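You operate a simulated robot arm through the tools that you are given. There is no shell and no other tool. Be economical: measure what you need, move in short steps, check, and stop when the job is done.

You run a simulated robot arm. Do the job below in one go: nothing can be reset, and whatever is moved stays where it is left.

## Task
Pack sleeves by the PACK card's count and fold the carton shut.
Fine: sleeves from the small tray, one to a cell, the rest stay in the tray; all four flaps down.

It is judged by the outcome, as a careful person would: the job done as asked, and still so three seconds after it is handed in. It fails if anything else is knocked over, pushed out of place, dropped, spilled or broken. Flat cloth is picked up by pressing the open fingertips on it (5 to 10 N) and closing them slowly along it; thin cloth reads only 2 to 8 mm in the jaws.

## Robot
A 6-joint arm with a fingered hand, fixed in place. Base frame: the origin is at the foot of the arm, x ahead of it, y to its left, z up. Readings come in cm, rad, newtons and seconds.
With the tool pointing down near the work surface it reaches from about 30 to 70 cm from the base axis. Its first joint turns from -2.897 to 2.897 rad. Payload 4 kg.
The TCP is the grasp point between the finger pads, 2.2 cm short of the fingertips. In the tool frame z runs along the fingers and y along their closing line. The gripper opens to 11.2 cm. The gripper's body begins 6 cm behind the TCP. The gripper is a hand of 4 fingers: y runs from the thumb to the fingers, the wrist lies at [0, 0, -21.8] in the tool frame, and closing takes about 1.5 s.
Orientation is told as [roll, pitch, yaw] about the base's x, y, z axes, in that order, counted from this pose: with the fingers straight down and closing along the base's y, the tool's x points along the base's -x, its y along +y and its z along -z.

## Interface
- The arm moves only by the tool send_rows. Its argument "steps" is a list of rows, each an object (a shift or turn left out is 0, a gripper value left out holds the last) with "turn": the turn, a rotation vector about the tool's x, y, z in rad, a list of three; "translation": the shift along the tool's x, y, z in cm, a list of three; "claw": the closure, from 0 (fully open) to 1 (shut). In form: [{"turn": [wx, wy, wz], "translation": [tx, ty, tz], "claw": claw}, ...]. A call has 1 to 20 rows; each row shifts and turns the commanded pose from where the row before left it, along the tool's axes as they then stand. A row lasts 0.2 s, in which the tool goes at most 5 cm and 0.15 rad; a call with a longer step from one row to the next is refused whole, and so is a gripper value outside its range. A pose out of reach is approached as far as the arm can. The call stops where the force on the tool passes 70 N (or 10 N more than at its start, if that is more) or the arm is blocked; 0.2 s more then pass. Each finger travels about 4.5 cm/s and halts on what it meets, pressing with about 26 N; the grip force reading is that of the motor and also rises with nothing between the fingers. The clock runs only during rows and for 0.2 s after the last one: add rows that do not move to give the fingers time. It gives the time, the measured TCP pose, the force on the tool (base axes), the opening and the grip force at its end, in the units of the frame above (readings bear some noise), with the torque about the TCP (base axes, N m) and any sound that the robot's microphone picked up, and new pictures: "views" is both (left out), scene, wrist or none.
- Cameras (640 x 400 px; columns grow to the right, rows downward): "scene" is fixed at [4.03, 65.99, 162.85]; the picture's right is [-0.73, -0.68, 0.00], its down [-0.43, 0.46, -0.77] and it looks along [0.53, -0.57, -0.63] (base axes); focal length 349 px, centre (320, 200). "wrist" rides on the gripper at [6.9, 0.4, -8.3] in the tool frame; the picture's right is [-0.06, 1.00, 0.00], its down [-0.77, -0.05, -0.64] and it looks along [-0.64, -0.04, 0.77] (tool axes); focal length 243 px, centre (320, 200). There is no depth. A picture from a camera that has moved, and an enlarged one, comes with that camera's place and axes in the base frame and with its lens. The place of the scene camera against the robot may be out by one fixed shift of up to 1.8 cm in any direction.
- set_grasp(shape): the hand has 4 fingers and takes this shape, open, in about a second: jaw (thumb against the fingers, like two jaws); tri (thumb and two fingers); tip (a fingertip pinch); poke (one finger out to press); point (the index stretched); flat (the hand flat); cup (the hand cupped); fist (a fist). The gripper value then closes the fingers along that shape, each until it touches; the sizes above hold for jaw. It gives what a move gives, with no picture.
- close_up(camera, box): a new picture of the part [left, top, right, bottom] of that camera's present view, enlarged. No time passes.
- hand_in(): hands the job in; it is judged then, once.

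Work in short steps. Places have to be worked out from the pictures, the camera data and where the tool is seen: move nearer, look again, correct. Check each grasp and each placing, and mend what went wrong. You have 120 turns and 200 pictures in all, those below and enlarged ones among them. Open the gripper and draw the arm clear of the work before you hand the job in, unless the task says otherwise; then end with one line.

The tools are called by a JSON object that holds its "fn" and its "kwargs". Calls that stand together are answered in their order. send_rows: Moves the arm, as the interface text tells. Its arguments: {"type":"object","properties":{"steps":{"type":"array","items":{"type":"object","properties":{"turn":{"type":"array","items":{"type":"number"}},"translation":{"type":"array","items":{"type":"number"}},"claw":{"type":"number"}}}},"views":{"type":"string","enum":["both","scene","wrist","none"]}},"required":["steps"]} The other tools are called the same way: set_grasp (shape) gives the hand a shape; close_up (camera, box) takes an enlarged picture of a part of a camera's view; hand_in () hands the job in.

At the start:

```text
clock: 0.0
eef_pos: [39.92, -2.39, 120.15]
tool_rot: [0.0, -0.001, 0.001]
force: [0.4, 0.4, 0.7]
torque: [-0.02, -0.01, -0.01]
grip_width: 11.19
grasp_force: 0.0
shape: jaw
```

scene: 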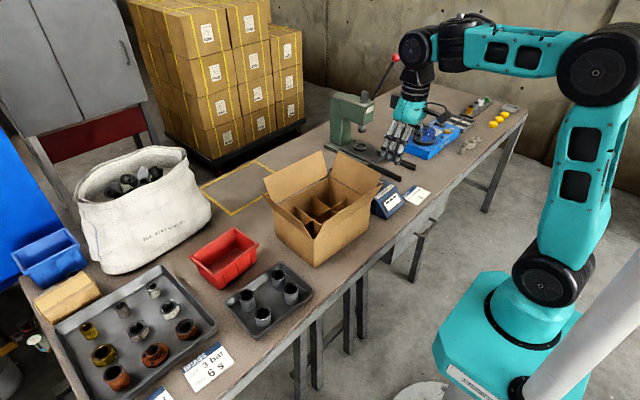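
wrist: 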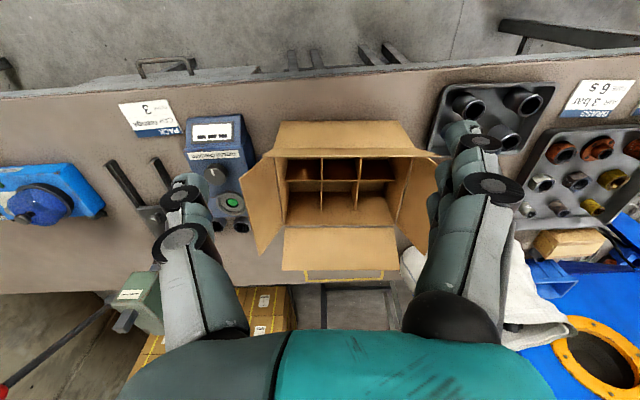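

The PACK card appears in the wrist view, near the carton. I'll enlarge the card, the carton and the small tray to read them.

{"fn": "close_up", "kwargs": {"camera": "wrist", "box": [100, 80, 260, 180]}}

{"fn": "close_up", "kwargs": {"camera": "scene", "box": [200, 140, 440, 340]}}

{"fn": "close_up", "kwargs": {"camera": "wrist", "box": [220, 60, 580, 285]}}

```text
4.00 times, centred on (180, 130) of wrist
camera zoom: at [32.9, -1.84, 128.55], right [0.06, 1.0, 0.0], down [0.77, -0.05, 0.64], along [0.64, -0.04, -0.77], focal length 970 px, centre (880, 480)
```

zoom: 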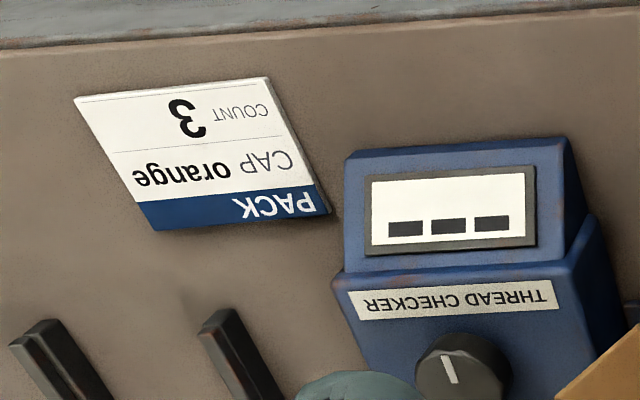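

```text
2.00 times, centred on (320, 240) of scene
camera zoom: at [4.03, 65.99, 162.85], right [-0.73, -0.68, 0.0], down [-0.43, 0.46, -0.77], along [0.53, -0.57, -0.63], focal length 699 px, centre (320, 120)
```

zoom: 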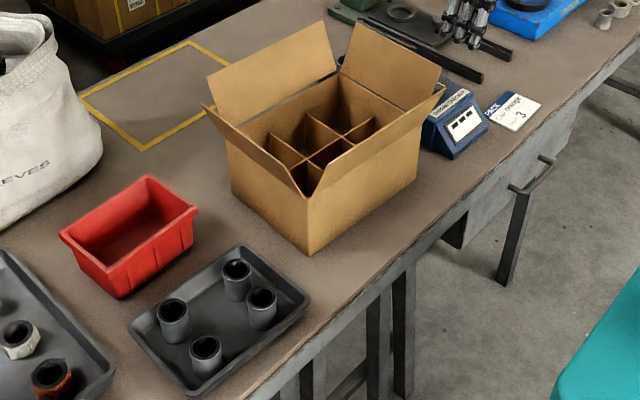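

```text
1.78 times, centred on (400, 172) of wrist
camera zoom: at [32.9, -1.84, 128.55], right [0.06, 1.0, 0.0], down [0.77, -0.05, 0.64], along [0.64, -0.04, -0.77], focal length 431 px, centre (178, 249)
```

zoom: 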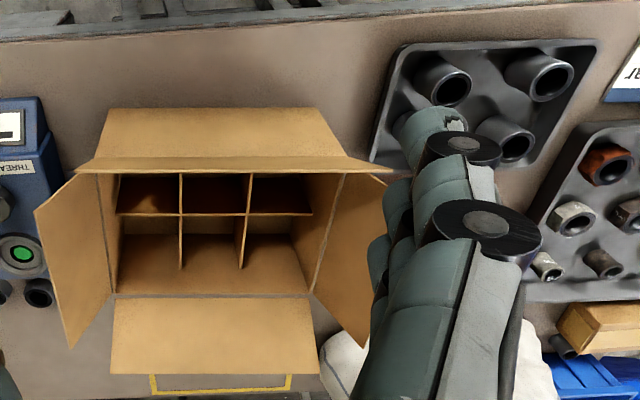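

PACK says count 3, cap orange, and the job only asks for sleeves by count: three sleeves, leaving one of the four. I judge the small tray to be around (55, 31) with sleeve tops at z≈81, so I'll move above it to measure.

{"fn": "send_rows", "kwargs": {"steps": [{"translation": [-0.6, 3.7, 2]}, {"translation": [-0.6, 3.7, 2]}, {"translation": [-0.6, 3.7, 2]}, {"translation": [-0.6, 3.7, 2]}, {"translation": [-0.6, 3.7, 2]}, {"translation": [-0.6, 3.7, 2]}, {"translation": [-0.6, 3.7, 2]}, {"translation": [-0.6, 3.7, 2]}, {"translation": [-0.6, 3.7, 2]}, {}]}}

```text
clock: 2.2
eef_pos: [45.44, 30.94, 102.38]
tool_rot: [0.0, 0.0, 0.0]
force: [-0.3, -1.2, 0.0]
torque: [0.0, -0.01, -0.02]
grip_width: 11.17
grasp_force: 0.0
shape: jaw
camera wrist: at [38.33, 31.46, 110.73], right [0.06, 1.0, 0.0], down [0.77, -0.05, 0.64], along [0.64, -0.04, -0.77], focal length 243 px, centre (320, 200)
```

scene: 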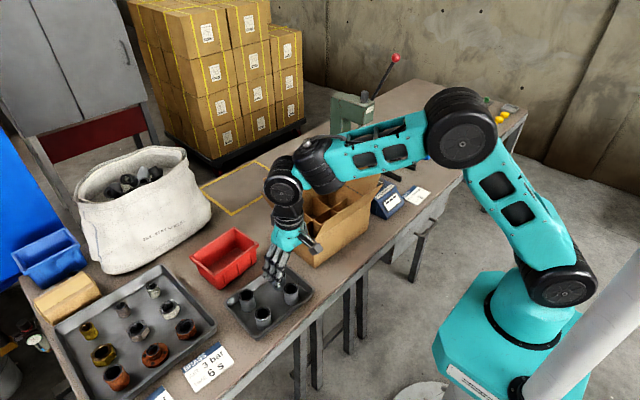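
wrist: 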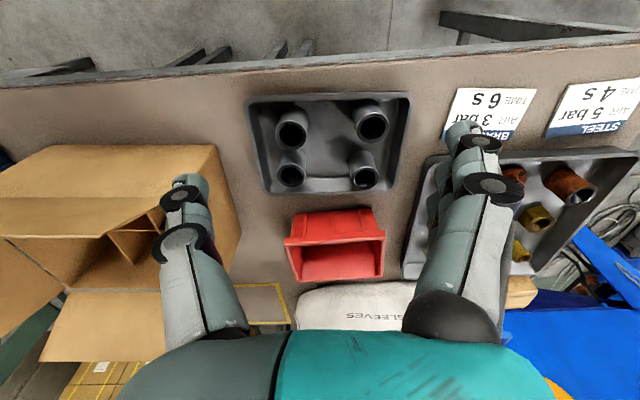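

{"fn": "close_up", "kwargs": {"camera": "wrist", "box": [240, 80, 432, 200]}}

```text
3.33 times, centred on (336, 140) of wrist
camera zoom: at [38.33, 31.46, 110.73], right [0.06, 1.0, 0.0], down [0.77, -0.05, 0.64], along [0.64, -0.04, -0.77], focal length 809 px, centre (267, 400)
```

zoom: 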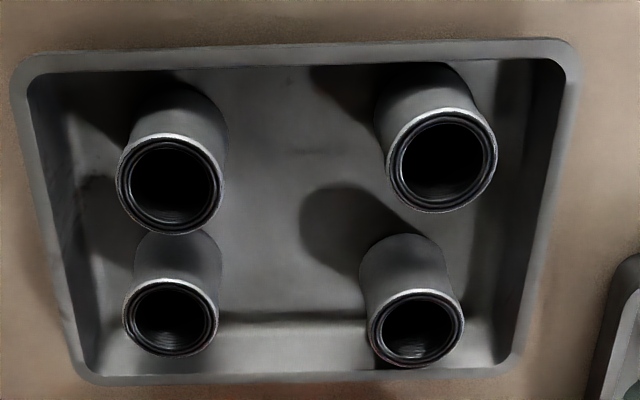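

Triangulating both views puts the sleeve rims (z≈80.8, 4.2 cm across, about 5.7 tall) at A(52.0, 26.8), B(51.6, 37.4), C(58.2, 25.9) and D(59.4, 36.8). I'll move above A with the jaw partly closed and check the alignment.

{"fn": "send_rows", "kwargs": {"steps": [{"translation": [-2.17, -1.4, 3.5], "claw": 0.3}, {"translation": [-2.17, -1.4, 3.5]}, {"translation": [-2.17, -1.4, 3.5]}, {}, {}]}}

```text
clock: 3.4
eef_pos: [51.8, 26.76, 91.61]
tool_rot: [0.001, 0.0, 0.0]
force: [-0.1, 0.0, 0.2]
torque: [-0.01, 0.04, -0.01]
grip_width: 7.89
grasp_force: 0.0
shape: jaw
camera wrist: at [44.85, 27.26, 100.13], right [0.06, 1.0, 0.0], down [0.77, -0.05, 0.64], along [0.64, -0.04, -0.77], focal length 243 px, centre (320, 200)
```

scene: 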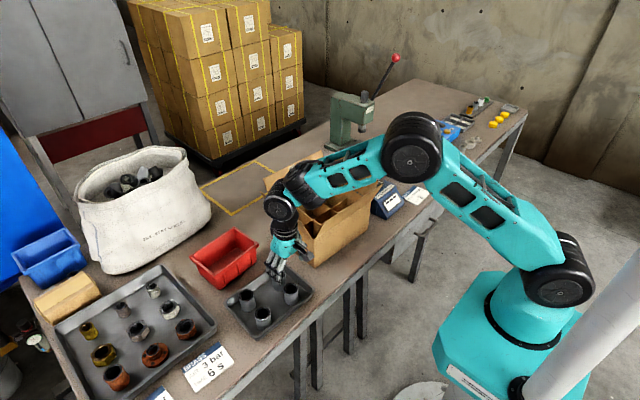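
wrist: 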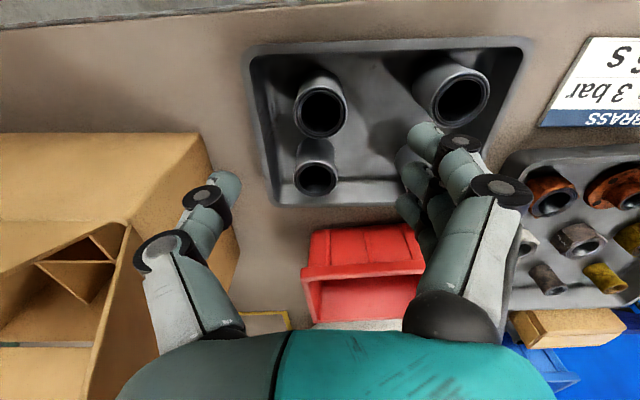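

A projects to (51.7, 26.85), which matches where the jaw is centred. I'll descend so the fingertips take the top 2.5 cm, then close.

{"fn": "send_rows", "kwargs": {"steps": [{"translation": [0, 0, 3]}, {"translation": [0, 0, 3]}, {"translation": [0, 0, 3]}, {"translation": [0.1, 0.05, 2]}, {}]}}

{"fn": "close_up", "kwargs": {"camera": "wrist", "box": [160, 80, 480, 280]}}

```text
clock: 4.6
eef_pos: [51.77, 26.81, 80.61]
tool_rot: [0.001, 0.0, 0.0]
force: [1.3, 2.1, 0.4]
torque: [-0.03, -0.03, 0.03]
grip_width: 7.83
grasp_force: 0.2
shape: jaw
camera wrist: at [44.7, 27.34, 89.06], right [0.06, 1.0, 0.0], down [0.76, -0.05, 0.64], along [0.64, -0.04, -0.77], focal length 243 px, centre (320, 200)
```

scene: 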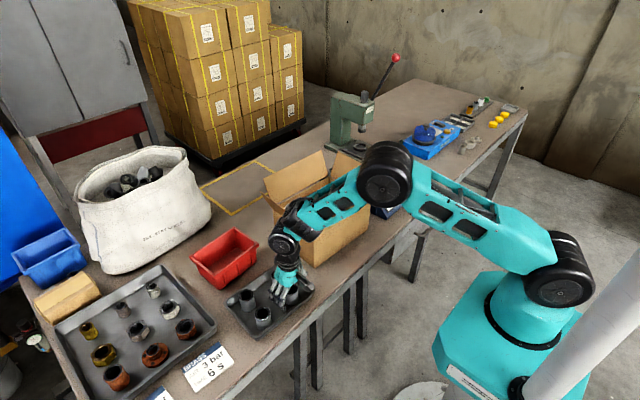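
wrist: 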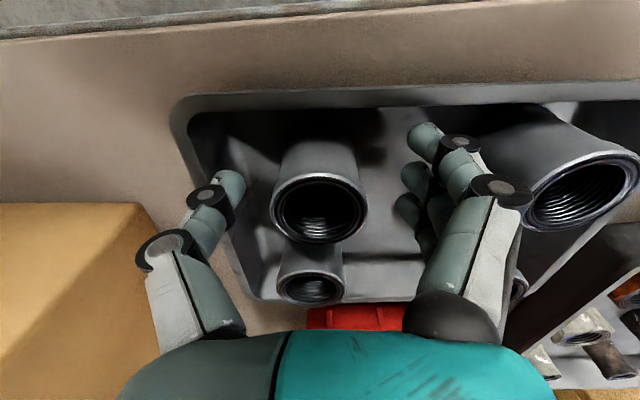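

```text
2.00 times, centred on (320, 180) of wrist
camera zoom: at [44.7, 27.34, 89.06], right [0.06, 1.0, 0.0], down [0.76, -0.05, 0.64], along [0.64, -0.04, -0.77], focal length 485 px, centre (320, 240)
```

zoom: 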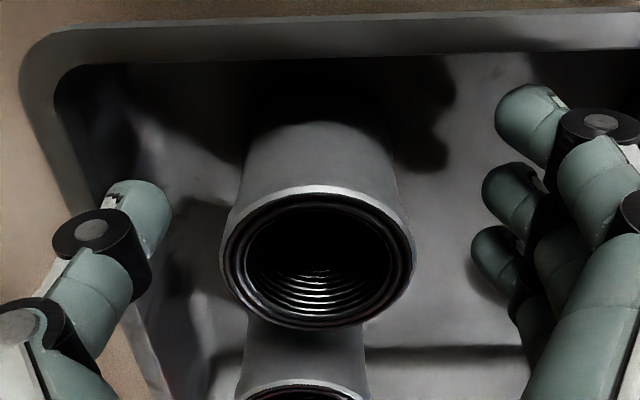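

The sleeve sits between the thumb and the fingers with clearance, so I'll close on it.

{"fn": "send_rows", "kwargs": {"steps": [{"claw": 0.6}, {"claw": 0.8}, {"claw": 1}, {"claw": 1}, {"claw": 1}, {"claw": 1}, {"claw": 1}], "views": "wrist"}}

```text
clock: 6.2
eef_pos: [51.79, 26.72, 80.53]
tool_rot: [-0.001, -0.001, -0.001]
force: [-0.4, 0.0, -0.2]
torque: [0.02, 0.0, 0.02]
grip_width: 2.83
grasp_force: 26.2
shape: jaw
camera wrist: at [44.7, 27.32, 89.08], right [0.06, 1.0, 0.0], down [0.77, -0.05, 0.64], along [0.64, -0.04, -0.77], focal length 243 px, centre (320, 200)
```

wrist: 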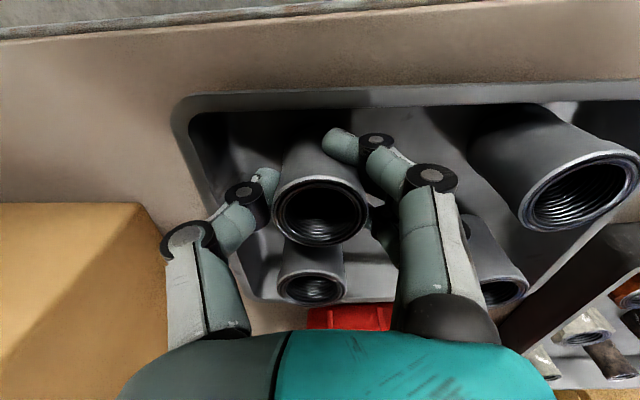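

The jaw has a hold at 26 N. I'll lift straight up slowly and check that the sleeve comes along.

{"fn": "send_rows", "kwargs": {"steps": [{"translation": [0, 0, -1]}, {"translation": [0, 0, -2]}, {"translation": [0, 0, -4]}, {"translation": [0, 0, -4]}, {"translation": [0, 0, -4]}, {"translation": [0, 0, -4]}, {}]}}

```text
clock: 7.8
eef_pos: [51.76, 26.81, 99.6]
tool_rot: [0.0, 0.001, 0.0]
force: [0.2, 0.2, -2.2]
torque: [0.01, -0.01, 0.0]
grip_width: 2.82
grasp_force: 25.7
shape: jaw
camera wrist: at [44.76, 27.31, 108.01], right [0.06, 1.0, 0.0], down [0.77, -0.05, 0.64], along [0.64, -0.04, -0.77], focal length 243 px, centre (320, 200)
```

scene: 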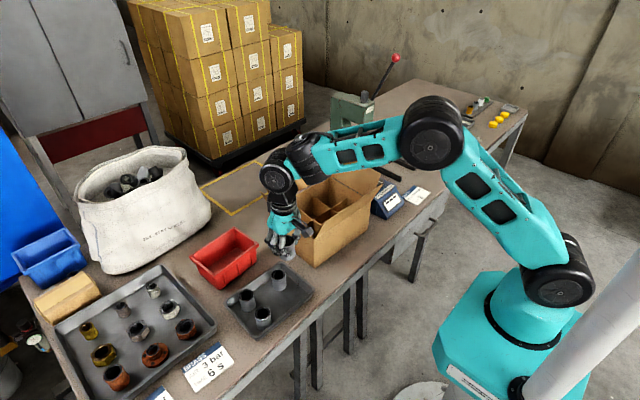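
wrist: 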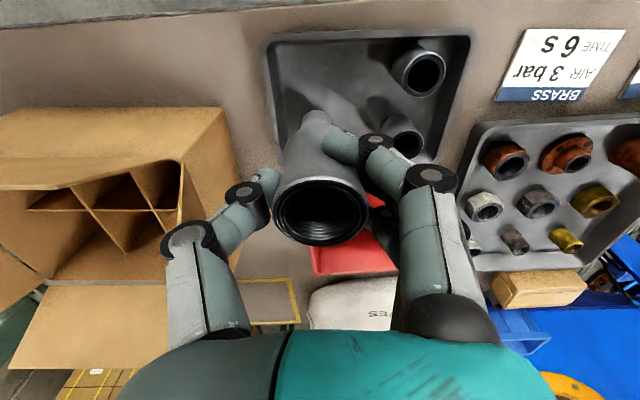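

The sleeve came up with the hand (about 2 N). From the starting wrist view the carton centre is about (65.6, 0.7), yawed about -0.06, with wall tops z≈88 and dividers z≈83. The near-row cells are around (61.5, 9.6), (61.0, 1.0) and (60.5, -7.6). I'll go up and over to the middle near cell.

{"fn": "send_rows", "kwargs": {"steps": [{"translation": [0, 0, -4]}, {"translation": [0, 0, -4]}, {"translation": [-1.54, -4.3, 0]}, {"translation": [-1.54, -4.3, 0]}, {"translation": [-1.54, -4.3, 0]}, {"translation": [-1.54, -4.3, 0]}, {"translation": [-1.54, -4.3, 0]}, {"translation": [-1.54, -4.3, 0]}, {"turn": [0, 0, 0.06]}, {}]}}

```text
clock: 10.0
eef_pos: [60.96, 1.06, 107.57]
tool_rot: [0.0, 0.001, -0.061]
force: [1.0, -0.4, -2.6]
torque: [-0.03, 0.0, 0.02]
grip_width: 2.77
grasp_force: 25.8
shape: jaw
camera wrist: at [54.04, 2.11, 116.0], right [0.12, 0.99, 0.0], down [0.76, -0.09, 0.64], along [0.64, -0.08, -0.77], focal length 243 px, centre (320, 200)
```

scene: 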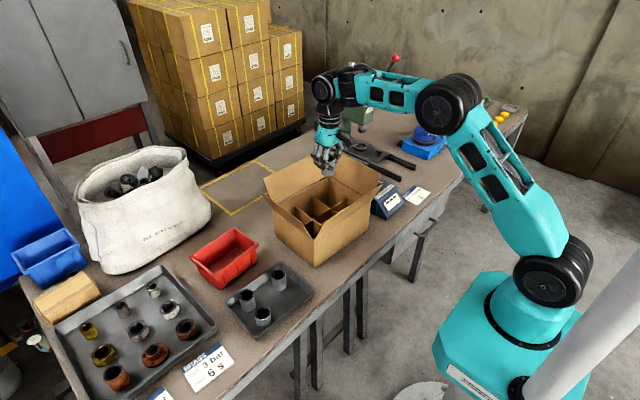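
wrist: 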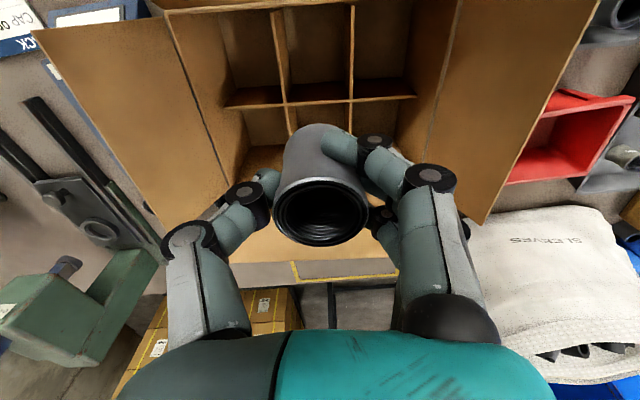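

The divider crossings now work out at (64.4, -3.65) and (65.0, 4.8), so the middle near cell is centred near (60.4, 0.85). I'll shift slightly and lower the sleeve into it.

{"fn": "send_rows", "kwargs": {"steps": [{"translation": [0.55, -0.25, 0]}, {"translation": [0, 0, 4]}, {"translation": [0, 0, 4]}, {"translation": [0, 0, 4]}, {"translation": [0, 0, 4]}, {}]}}

{"fn": "close_up", "kwargs": {"camera": "scene", "box": [240, 120, 400, 280]}}

```text
clock: 11.4
eef_pos: [60.36, 1.02, 91.43]
tool_rot: [0.0, 0.001, -0.059]
force: [0.6, -0.4, -2.6]
torque: [0.01, -0.01, -0.03]
grip_width: 2.78
grasp_force: 26.3
shape: jaw
camera wrist: at [53.35, 2.02, 99.86], right [0.12, 0.99, 0.0], down [0.76, -0.09, 0.64], along [0.64, -0.08, -0.77], focal length 243 px, centre (320, 200)
```

scene: 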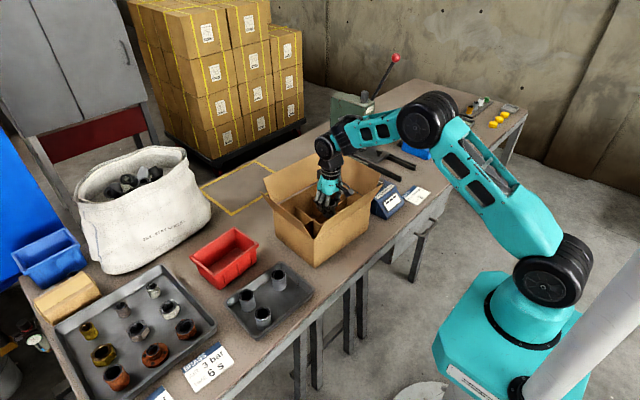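
wrist: 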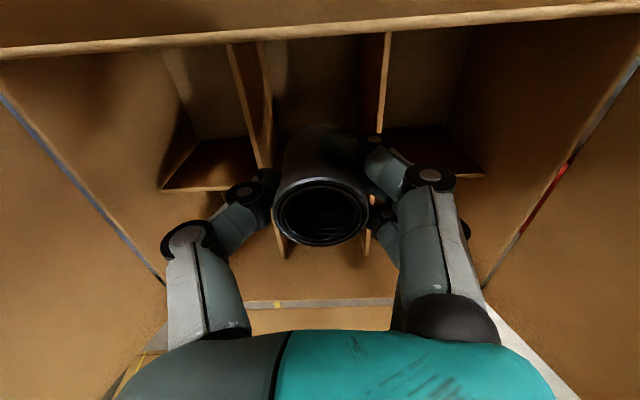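

```text
2.50 times, centred on (320, 200) of scene
camera zoom: at [4.03, 65.99, 162.85], right [-0.73, -0.68, 0.0], down [-0.43, 0.46, -0.77], along [0.53, -0.57, -0.63], focal length 874 px, centre (320, 200)
```

zoom: 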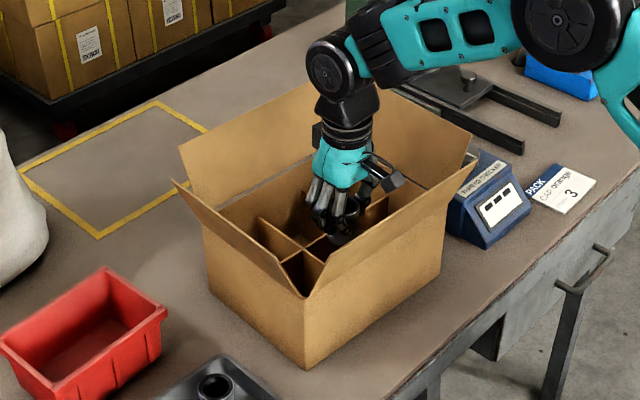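

The sleeve is lined up between the two cross dividers. I'll lower it slowly, watching the force because the camera bracket passes near the outward-leaning near flap.

{"fn": "send_rows", "kwargs": {"steps": [{"translation": [0, -0.1, 2]}, {"translation": [0, 0, 2]}, {"translation": [0, 0, 2]}, {"translation": [0, 0, 1.5]}, {}]}}

{"fn": "close_up", "kwargs": {"camera": "scene", "box": [240, 120, 400, 280]}}

```text
clock: 12.6
eef_pos: [60.63, 0.87, 84.92]
tool_rot: [0.001, -0.017, -0.061]
force: [4.9, -2.5, 64.8]
torque: [-0.46, -0.15, -0.3]
grip_width: 2.68
grasp_force: 26.0
shape: jaw
camera wrist: at [53.58, 1.74, 93.2], right [0.12, 0.99, 0.0], down [0.75, -0.1, 0.66], along [0.65, -0.08, -0.76], focal length 243 px, centre (320, 200)
```

scene: 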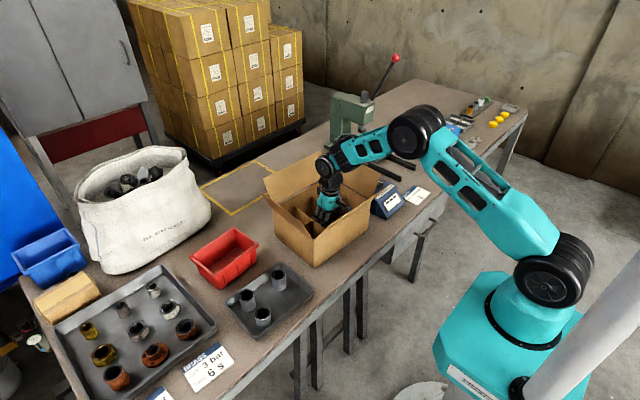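
wrist: 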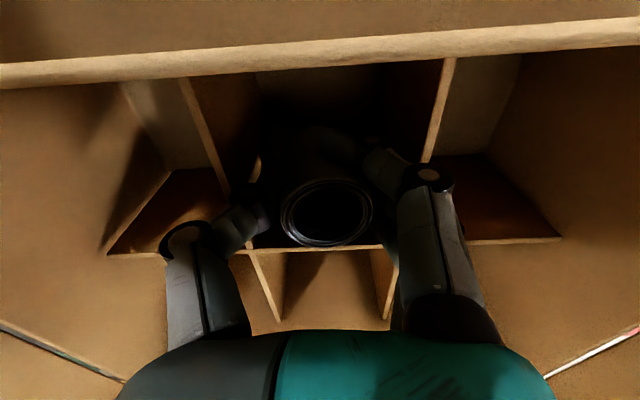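

```text
2.50 times, centred on (320, 200) of scene
camera zoom: at [4.03, 65.99, 162.85], right [-0.73, -0.68, 0.0], down [-0.43, 0.46, -0.77], along [0.53, -0.57, -0.63], focal length 874 px, centre (320, 200)
```

zoom: 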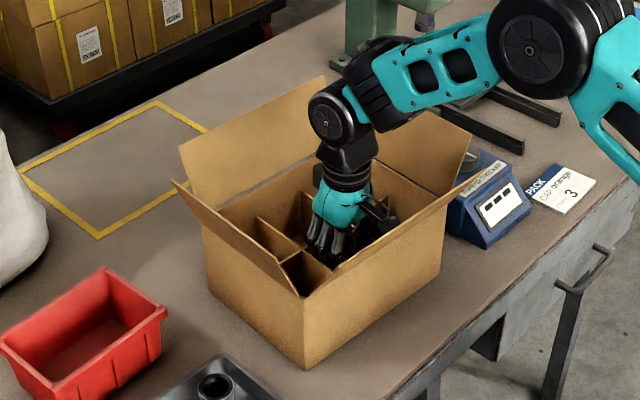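

The descent was blocked at TCP z≈84.9 with 65 N upward. I'll back off 2.5 cm and look closely to find what is touching.

{"fn": "send_rows", "kwargs": {"steps": [{"translation": [0, 0, -2]}, {"translation": [0, 0, -2]}, {}], "views": "none"}}

{"fn": "close_up", "kwargs": {"camera": "wrist", "box": [80, 0, 560, 300]}}

```text
clock: 13.4
eef_pos: [60.21, 0.78, 88.1]
tool_rot: [0.001, 0.002, -0.059]
force: [1.0, -0.5, -2.3]
torque: [0.0, 0.04, 0.01]
grip_width: 2.64
grasp_force: 26.5
shape: jaw
```

```text
1.33 times, centred on (320, 150) of wrist
camera zoom: at [53.27, 1.74, 96.51], right [0.12, 0.99, 0.0], down [0.76, -0.09, 0.64], along [0.64, -0.08, -0.77], focal length 324 px, centre (320, 267)
```

zoom: 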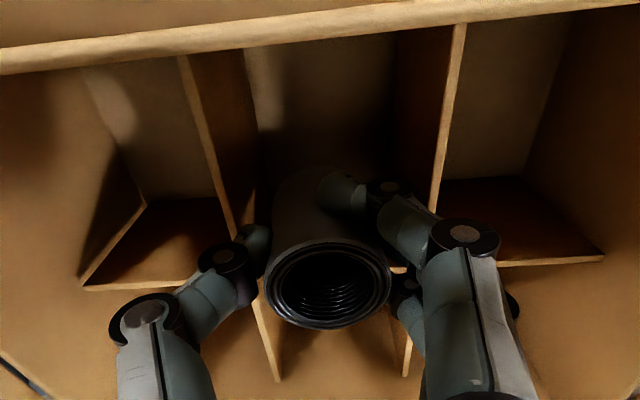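

The fingers' distal joints are landing on the divider tops (z≈84): the hand sits about 0.5 cm too far to the thumb side for this roughly 7.6 cm cell. I'll shift +y about 0.45 and come down gently.

{"fn": "send_rows", "kwargs": {"steps": [{"translation": [0, 0.45, 0.5]}, {"translation": [0, 0, 1]}, {"translation": [0, 0, 0.7]}, {"translation": [0, 0, 0.4]}, {}], "views": "wrist"}}

```text
clock: 14.6
eef_pos: [60.34, 1.08, 85.56]
tool_rot: [0.0, 0.0, -0.06]
force: [0.3, -0.3, -1.5]
torque: [-0.02, -0.01, -0.01]
grip_width: 2.64
grasp_force: 26.0
shape: jaw
camera wrist: at [53.32, 2.03, 93.94], right [0.12, 0.99, 0.0], down [0.76, -0.09, 0.64], along [0.64, -0.08, -0.77], focal length 243 px, centre (320, 200)
```

wrist: 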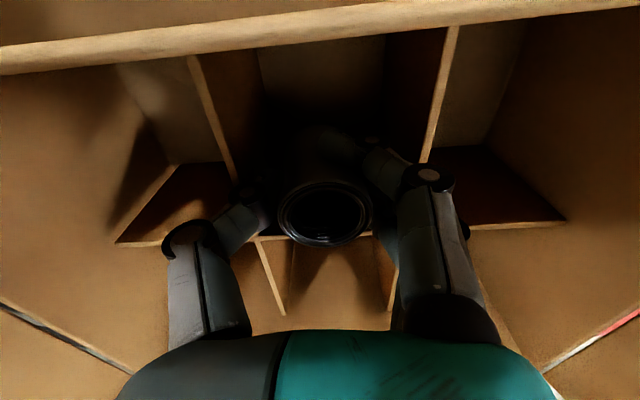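

No contact yet at 85.6, so I'll keep lowering in half-centimetre steps.

{"fn": "send_rows", "kwargs": {"steps": [{"translation": [0, 0, 0.4]}, {"translation": [0, 0, 0.4]}, {"translation": [0, 0, 0.4]}, {}], "views": "none"}}

```text
clock: 15.6
eef_pos: [60.46, 1.02, 84.84]
tool_rot: [0.001, -0.012, -0.06]
force: [2.7, 2.7, 55.8]
torque: [-0.61, 0.02, 0.13]
grip_width: 2.65
grasp_force: 25.7
shape: jaw
```

It is still blocked at the same height despite the shift. I'll rise, move back toward the robot, and look directly into the middle near cell to see whether something is in it.

{"fn": "send_rows", "kwargs": {"steps": [{"translation": [0, 0, -4]}, {"translation": [0, 0, -4]}, {"translation": [0, 0, -4]}, {"translation": [0, 4, -2]}, {"translation": [0, 3, 0]}, {}]}}

{"fn": "close_up", "kwargs": {"camera": "wrist", "box": [120, 0, 400, 175]}}

{"fn": "close_up", "kwargs": {"camera": "scene", "box": [250, 140, 390, 280]}}

```text
clock: 17.0
eef_pos: [60.89, 8.55, 98.35]
tool_rot: [-0.001, 0.001, -0.06]
force: [0.1, 0.5, -3.0]
torque: [-0.01, -0.02, -0.04]
grip_width: 2.62
grasp_force: 25.8
shape: jaw
camera wrist: at [53.88, 9.48, 106.75], right [0.12, 0.99, 0.0], down [0.76, -0.09, 0.64], along [0.64, -0.08, -0.77], focal length 243 px, centre (320, 200)
```

scene: 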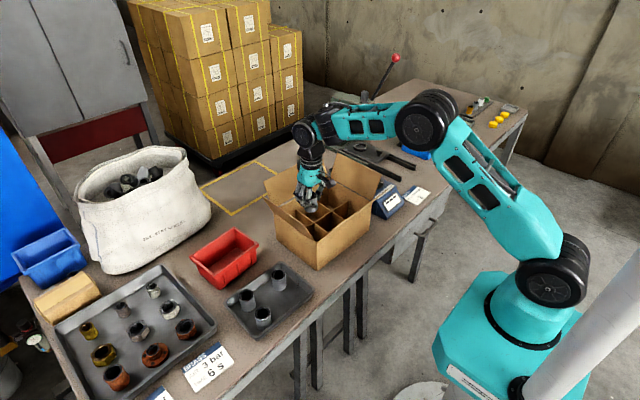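
wrist: 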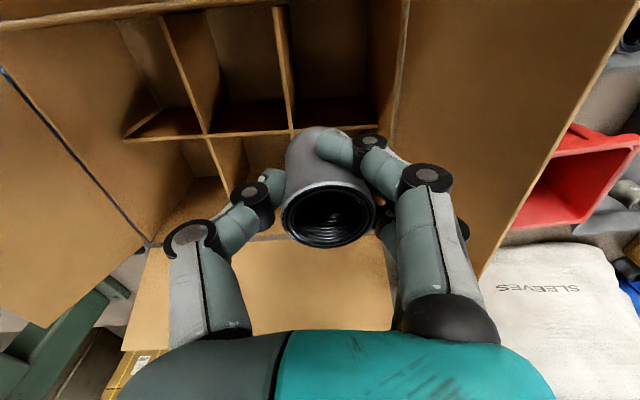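

```text
2.29 times, centred on (260, 88) of wrist
camera zoom: at [53.88, 9.48, 106.75], right [0.12, 0.99, 0.0], down [0.76, -0.09, 0.64], along [0.64, -0.08, -0.77], focal length 555 px, centre (457, 457)
```

zoom: 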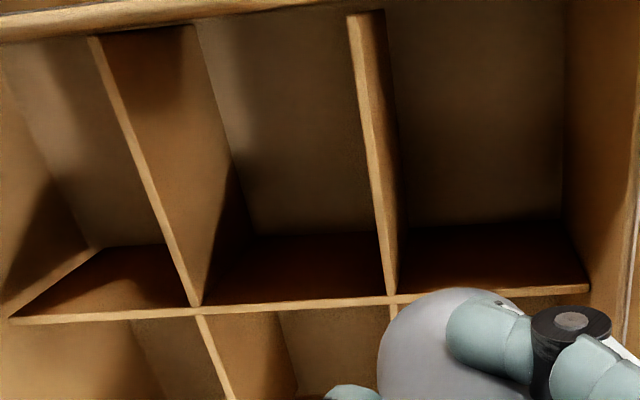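

```text
2.86 times, centred on (320, 210) of scene
camera zoom: at [4.03, 65.99, 162.85], right [-0.73, -0.68, 0.0], down [-0.43, 0.46, -0.77], along [0.53, -0.57, -0.63], focal length 998 px, centre (320, 171)
```

zoom: 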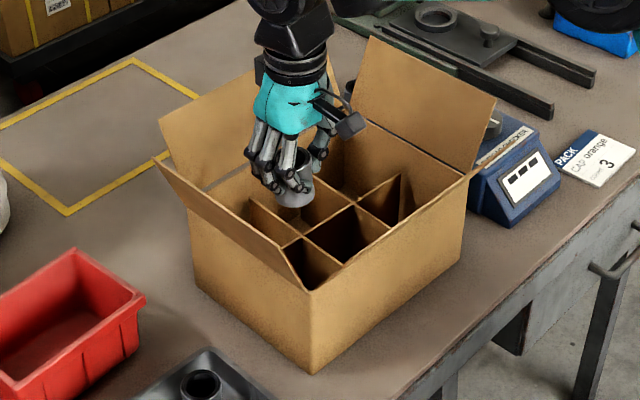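

The cell is empty. The bent finger joints span more than 8 cm, so the jaw grip is too wide for the cell. The carton also slid back roughly 1 cm. I'll put this sleeve back in its tray spot and try a slimmer pinch shape.

{"fn": "send_rows", "kwargs": {"steps": [{"translation": [0, 0, -4.5]}, {"translation": [0, 0, -4.5]}, {"turn": [0, 0, -0.06]}, {"translation": [1.82, 3.65, 0]}, {"translation": [1.82, 3.65, 0]}, {"translation": [1.82, 3.65, 0]}, {"translation": [1.82, 3.65, 0]}, {"translation": [1.82, 3.65, 0]}, {"translation": [0, 0, 4.5]}, {"translation": [0, 0, 4.5]}, {"translation": [0, 0, 4.5]}, {"translation": [0, 0, 4.5]}, {"translation": [0, 0, 4.5]}, {"translation": [0, 0, 2]}, {}]}}

```text
clock: 20.2
eef_pos: [51.59, 26.26, 82.86]
tool_rot: [0.0, 0.001, 0.001]
force: [-0.3, 0.2, -2.7]
torque: [-0.02, 0.06, 0.0]
grip_width: 2.61
grasp_force: 26.6
shape: jaw
camera wrist: at [44.61, 26.81, 91.29], right [0.06, 1.0, 0.0], down [0.77, -0.05, 0.64], along [0.64, -0.04, -0.77], focal length 243 px, centre (320, 200)
```

scene: 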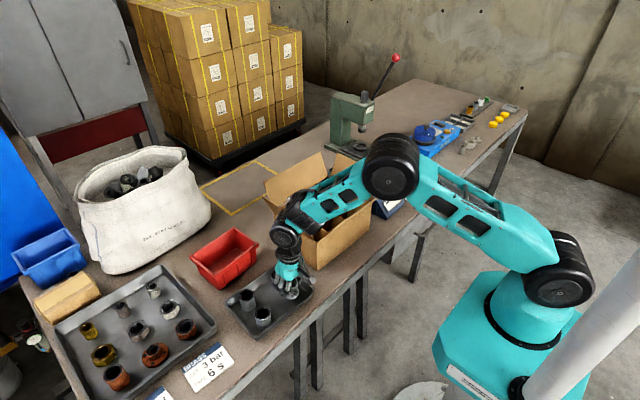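
wrist: 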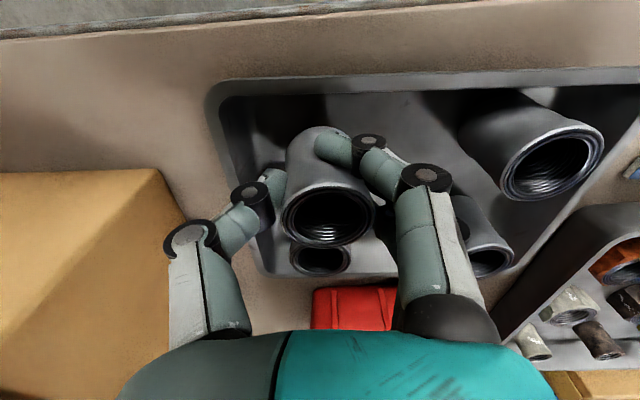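

The sleeve is over its tray spot. I'll lower until it touches the tray floor.

{"fn": "send_rows", "kwargs": {"steps": [{"translation": [0, 0.3, 1]}, {"translation": [0, 0, 0.7]}, {"translation": [0, 0, 0.4]}, {"translation": [0, 0, 0.3]}, {}], "views": "none"}}

```text
clock: 21.4
eef_pos: [51.8, 26.78, 80.66]
tool_rot: [0.0, -0.001, -0.001]
force: [-2.7, -3.1, 16.0]
torque: [0.11, -0.08, 0.01]
grip_width: 2.77
grasp_force: 25.5
shape: jaw
```

The sleeve is on the tray floor (16 N), so I'll release and rise clear.

{"fn": "send_rows", "kwargs": {"steps": [{"translation": [0, 0, -0.15], "claw": 0.7}, {"claw": 0.5}, {"claw": 0.3}, {"claw": 0.3}, {"claw": 0.3}, {"claw": 0.2}, {"translation": [0, 0, -4]}, {"translation": [0, 0, -4]}, {"translation": [0, 0, -4]}, {"translation": [0, 0, -4]}, {"translation": [0, 0, -4]}, {}], "views": "wrist"}}

{"fn": "set_grasp", "kwargs": {"shape": "tip"}}

{"fn": "send_rows", "kwargs": {"steps": [{"claw": 0}, {}]}}

{"fn": "close_up", "kwargs": {"camera": "scene", "box": [225, 190, 345, 310]}}

```text
clock: 24.0
eef_pos: [51.78, 26.49, 100.91]
tool_rot: [0.0, 0.001, 0.0]
force: [-0.6, 0.3, 0.4]
torque: [0.0, -0.01, -0.01]
grip_width: 8.93
grasp_force: 0.1
shape: jaw
camera wrist: at [44.7, 27.08, 109.25], right [0.06, 1.0, 0.0], down [0.77, -0.05, 0.64], along [0.64, -0.04, -0.77], focal length 243 px, centre (320, 200)
```

wrist: 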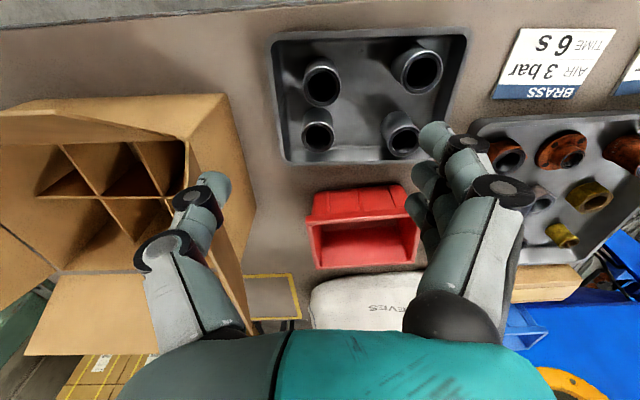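

```text
clock: 24.9
eef_pos: [51.72, 26.6, 100.74]
tool_rot: [-0.002, 0.001, 0.0]
force: [0.0, -0.7, -0.2]
torque: [0.03, -0.01, -0.04]
grip_width: 11.2
grasp_force: 0.0
shape: tip
```

```text
clock: 25.5
eef_pos: [51.56, 26.39, 100.84]
tool_rot: [0.001, -0.001, 0.0]
force: [-0.5, 0.2, 0.0]
torque: [-0.01, 0.0, -0.01]
grip_width: 11.19
grasp_force: 0.1
shape: tip
camera wrist: at [44.71, 27.09, 109.21], right [0.06, 1.0, 0.0], down [0.77, -0.05, 0.64], along [0.64, -0.04, -0.77], focal length 243 px, centre (320, 200)
```

scene: 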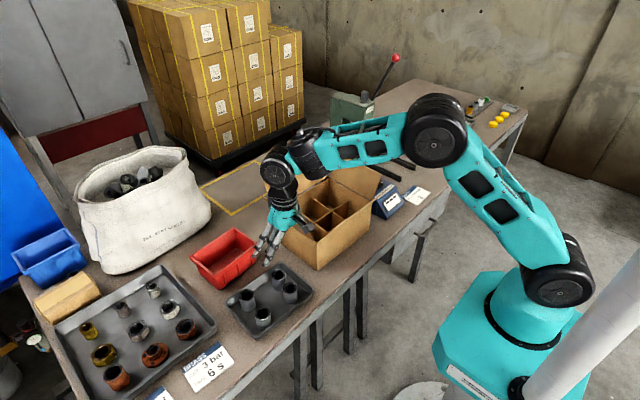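
wrist: 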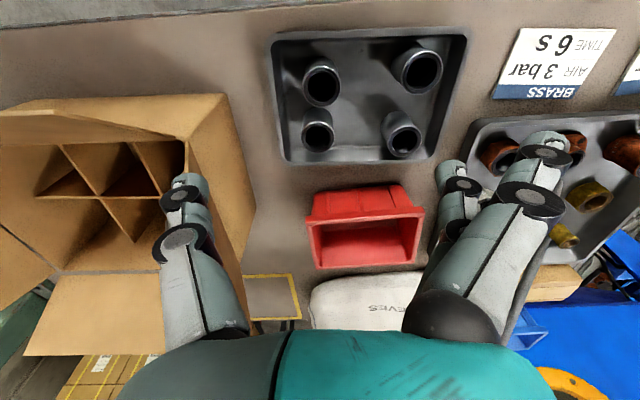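

```text
3.33 times, centred on (285, 250) of scene
camera zoom: at [4.03, 65.99, 162.85], right [-0.73, -0.68, 0.0], down [-0.43, 0.46, -0.77], along [0.53, -0.57, -0.63], focal length 1165 px, centre (437, 33)
```

zoom: 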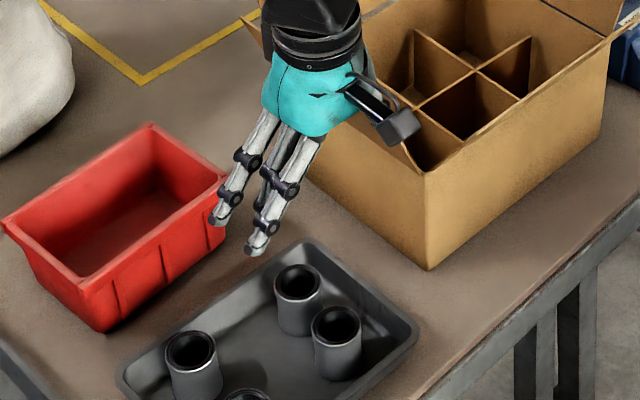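

The sleeve is standing back in the tray. Next I'll close the "tip" shape in the air to see its geometry.

{"fn": "send_rows", "kwargs": {"steps": [{"claw": 0.5}, {"claw": 0.7}, {"claw": 0.7}, {"claw": 0.7}, {"claw": 0.7}, {"claw": 0.7}], "views": "wrist"}}

{"fn": "close_up", "kwargs": {"camera": "scene", "box": [225, 190, 345, 310]}}

{"fn": "send_rows", "kwargs": {"steps": [{"claw": 1}, {"claw": 1}, {"claw": 1}, {"claw": 1}], "views": "wrist"}}

```text
clock: 26.9
eef_pos: [51.72, 26.54, 100.78]
tool_rot: [0.0, 0.0, -0.001]
force: [0.4, 1.0, 0.4]
torque: [-0.01, 0.01, 0.05]
grip_width: 3.42
grasp_force: 0.1
shape: tip
camera wrist: at [44.71, 27.09, 109.21], right [0.06, 1.0, 0.0], down [0.77, -0.05, 0.64], along [0.64, -0.04, -0.77], focal length 243 px, centre (320, 200)
```

wrist: 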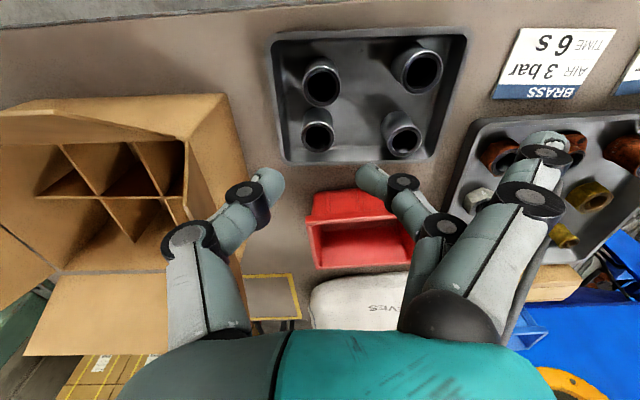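

```text
3.33 times, centred on (285, 250) of scene
camera zoom: at [4.03, 65.99, 162.85], right [-0.73, -0.68, 0.0], down [-0.43, 0.46, -0.77], along [0.53, -0.57, -0.63], focal length 1165 px, centre (437, 33)
```

zoom: 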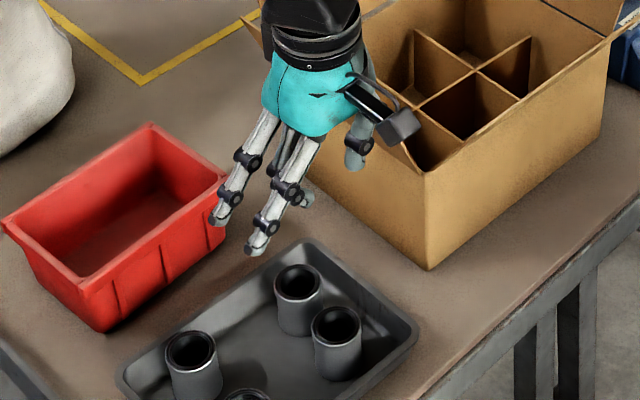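

```text
clock: 27.9
eef_pos: [51.78, 26.54, 100.82]
tool_rot: [-0.001, 0.0, 0.001]
force: [0.0, -0.6, 0.6]
torque: [0.0, 0.02, 0.02]
grip_width: 0.0
grasp_force: 26.1
shape: tip
camera wrist: at [44.71, 27.09, 109.21], right [0.06, 1.0, 0.0], down [0.77, -0.05, 0.64], along [0.64, -0.04, -0.77], focal length 243 px, centre (320, 200)
```

wrist: 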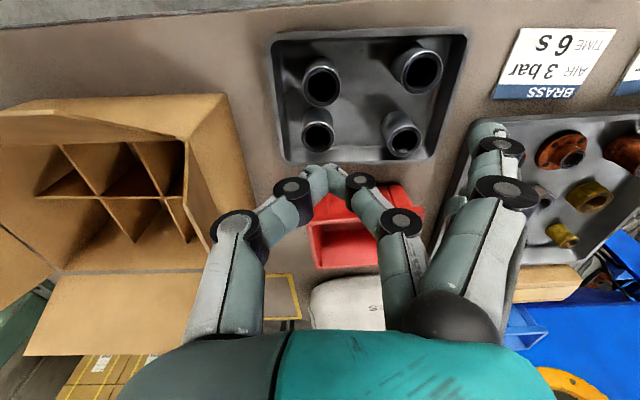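

In "tip" the two spare fingers stick out, so it's unsuitable. The cell is about 9 cm deep in x and 8 cm in y. I'll try the jaw turned 90° (closing along x), pinching only the sleeve wall with the thumb inside the bore, which is a much narrower hold.

{"fn": "set_grasp", "kwargs": {"shape": "jaw"}}

{"fn": "send_rows", "kwargs": {"steps": [{"turn": [0, 0, -0.143], "claw": 0.65}, {"turn": [0, 0, -0.143]}, {"turn": [0, 0, -0.143]}, {"turn": [0, 0, -0.143]}, {"turn": [0, 0, -0.143]}, {"turn": [0, 0, -0.143]}, {"turn": [0, 0, -0.143]}, {"turn": [0, 0, -0.143]}, {"turn": [0, 0, -0.143]}, {"turn": [0, 0, -0.143]}, {"turn": [0, 0, -0.14]}, {"translation": [0, 0, 4]}, {"translation": [0, 0, 4]}, {}, {}]}}

```text
clock: 28.8
eef_pos: [51.69, 26.53, 100.73]
tool_rot: [-0.001, 0.002, 0.001]
force: [-0.7, 0.2, -0.6]
torque: [0.02, -0.02, -0.03]
grip_width: 11.18
grasp_force: 0.0
shape: jaw
```

```text
clock: 32.0
eef_pos: [51.61, 26.68, 92.51]
tool_rot: [-0.001, 0.0, 1.567]
force: [0.0, -0.2, 0.8]
torque: [-0.03, 0.0, 0.0]
grip_width: 3.95
grasp_force: 0.2
shape: jaw
camera wrist: at [51.19, 19.87, 101.02], right [-1.0, 0.06, 0.0], down [0.05, 0.77, 0.64], along [0.04, 0.64, -0.77], focal length 243 px, centre (320, 200)
```

scene: 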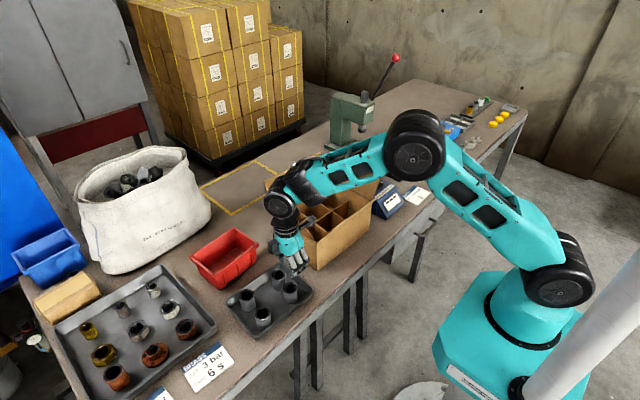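
wrist: 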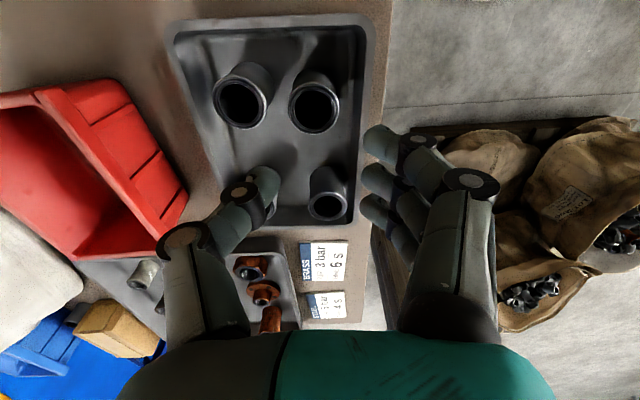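

The 90° turn works. With the claw at about 0.77 the thumb tip is about 1.9 cm off the TCP, so I'll place the TCP 1.9 cm short of sleeve A in x, stop with the tips just above the rim, and look.

{"fn": "send_rows", "kwargs": {"steps": [{"translation": [0, 1.55, 3], "claw": 0.77}, {"translation": [0, 0, 3]}, {"translation": [0, 0, 2.6]}, {}, {}], "views": "wrist"}}

{"fn": "close_up", "kwargs": {"camera": "wrist", "box": [160, 50, 480, 250]}}

{"fn": "close_up", "kwargs": {"camera": "scene", "box": [225, 210, 345, 330]}}

```text
clock: 33.2
eef_pos: [50.09, 26.42, 83.89]
tool_rot: [0.002, 0.001, 1.568]
force: [-0.5, -0.8, -0.1]
torque: [0.01, -0.04, 0.01]
grip_width: 2.63
grasp_force: 0.0
shape: jaw
camera wrist: at [49.49, 19.6, 92.32], right [-1.0, 0.07, 0.0], down [0.05, 0.77, 0.64], along [0.04, 0.64, -0.77], focal length 243 px, centre (320, 200)
```

wrist: 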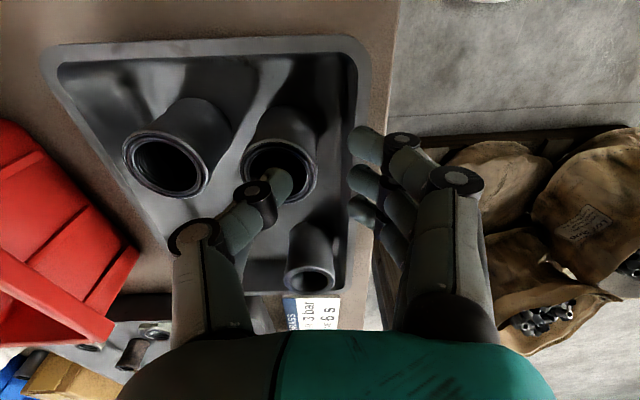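

```text
2.00 times, centred on (320, 150) of wrist
camera zoom: at [49.49, 19.6, 92.32], right [-1.0, 0.07, 0.0], down [0.05, 0.77, 0.64], along [0.04, 0.64, -0.77], focal length 485 px, centre (320, 300)
```

zoom: 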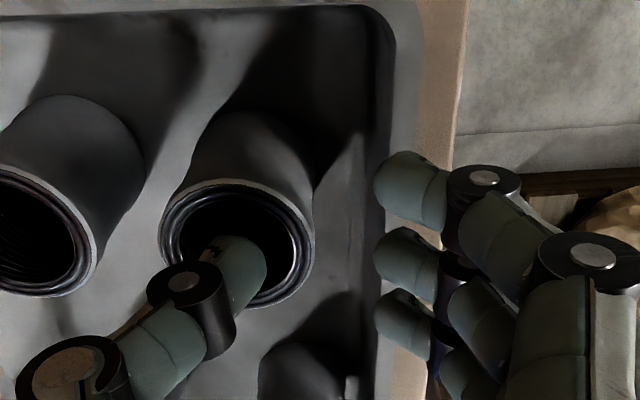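

```text
3.33 times, centred on (285, 270) of scene
camera zoom: at [4.03, 65.99, 162.85], right [-0.73, -0.68, 0.0], down [-0.43, 0.46, -0.77], along [0.53, -0.57, -0.63], focal length 1165 px, centre (437, -33)
```

zoom: 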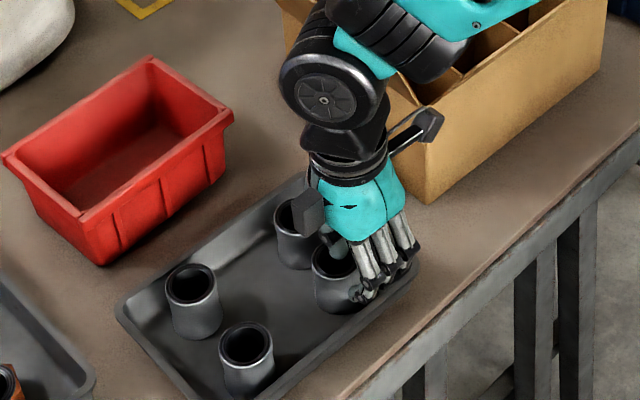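

The thumb tip is over the bore and the fingers are outside the rim. I'll nudge 0.4 cm in +y, go down so the tips overlap about 1.8 cm, and close on the wall.

{"fn": "send_rows", "kwargs": {"steps": [{"translation": [-0.45, -0.1, 0]}, {"translation": [0, 0, 1]}, {"translation": [0, 0, 1]}, {"translation": [0, 0, 0.7]}, {}], "views": "none"}}

{"fn": "send_rows", "kwargs": {"steps": [{"claw": 0.9}, {"claw": 1}, {"claw": 1}, {"claw": 1}, {"claw": 1}, {"claw": 1}], "views": "wrist"}}

```text
clock: 34.4
eef_pos: [50.15, 27.04, 81.44]
tool_rot: [-0.001, -0.002, 1.57]
force: [3.0, 1.2, 11.9]
torque: [0.03, 0.07, -0.07]
grip_width: 2.48
grasp_force: 0.0
shape: jaw
```

```text
clock: 35.8
eef_pos: [50.16, 26.92, 81.27]
tool_rot: [0.001, 0.0, 1.567]
force: [0.3, 0.3, 0.3]
torque: [-0.02, 0.06, 0.02]
grip_width: 0.02
grasp_force: 26.0
shape: jaw
camera wrist: at [49.61, 20.22, 89.73], right [-1.0, 0.07, 0.0], down [0.05, 0.77, 0.64], along [0.04, 0.64, -0.77], focal length 243 px, centre (320, 200)
```

wrist: 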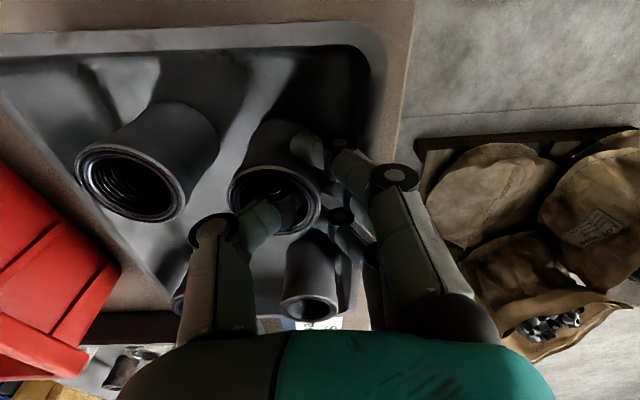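

It closed to about zero with 26 N, and the sleeve wall appears to be between the thumb and fingers. I'll lift 2 cm and check the weight.

{"fn": "send_rows", "kwargs": {"steps": [{"translation": [0, 0, -0.7]}, {"translation": [0, 0, -0.7]}, {"translation": [0, 0, -0.7]}, {}], "views": "wrist"}}

{"fn": "close_up", "kwargs": {"camera": "scene", "box": [225, 210, 345, 330]}}

```text
clock: 36.8
eef_pos: [50.29, 27.12, 83.59]
tool_rot: [0.0, 0.0, 1.569]
force: [-0.5, -0.2, -2.7]
torque: [0.01, 0.03, 0.01]
grip_width: 0.0
grasp_force: 25.7
shape: jaw
camera wrist: at [49.71, 20.19, 91.79], right [-1.0, 0.07, 0.0], down [0.05, 0.77, 0.64], along [0.04, 0.64, -0.77], focal length 243 px, centre (320, 200)
```

wrist: 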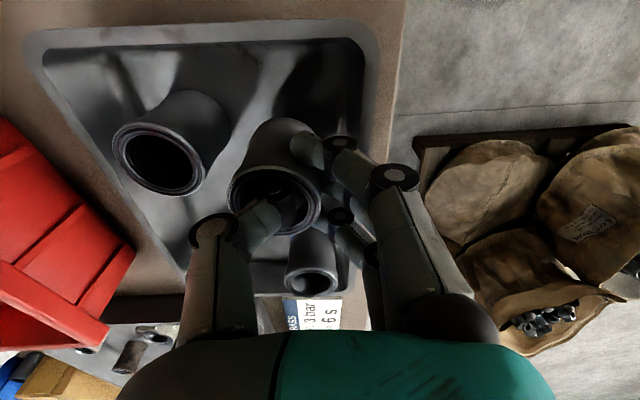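

```text
3.33 times, centred on (285, 270) of scene
camera zoom: at [4.03, 65.99, 162.85], right [-0.73, -0.68, 0.0], down [-0.43, 0.46, -0.77], along [0.53, -0.57, -0.63], focal length 1165 px, centre (437, -33)
```

zoom: 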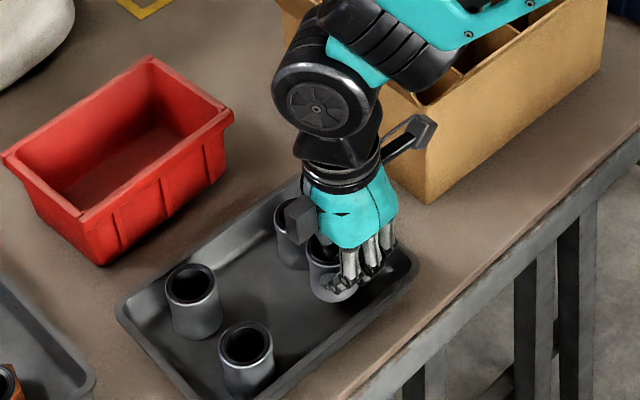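

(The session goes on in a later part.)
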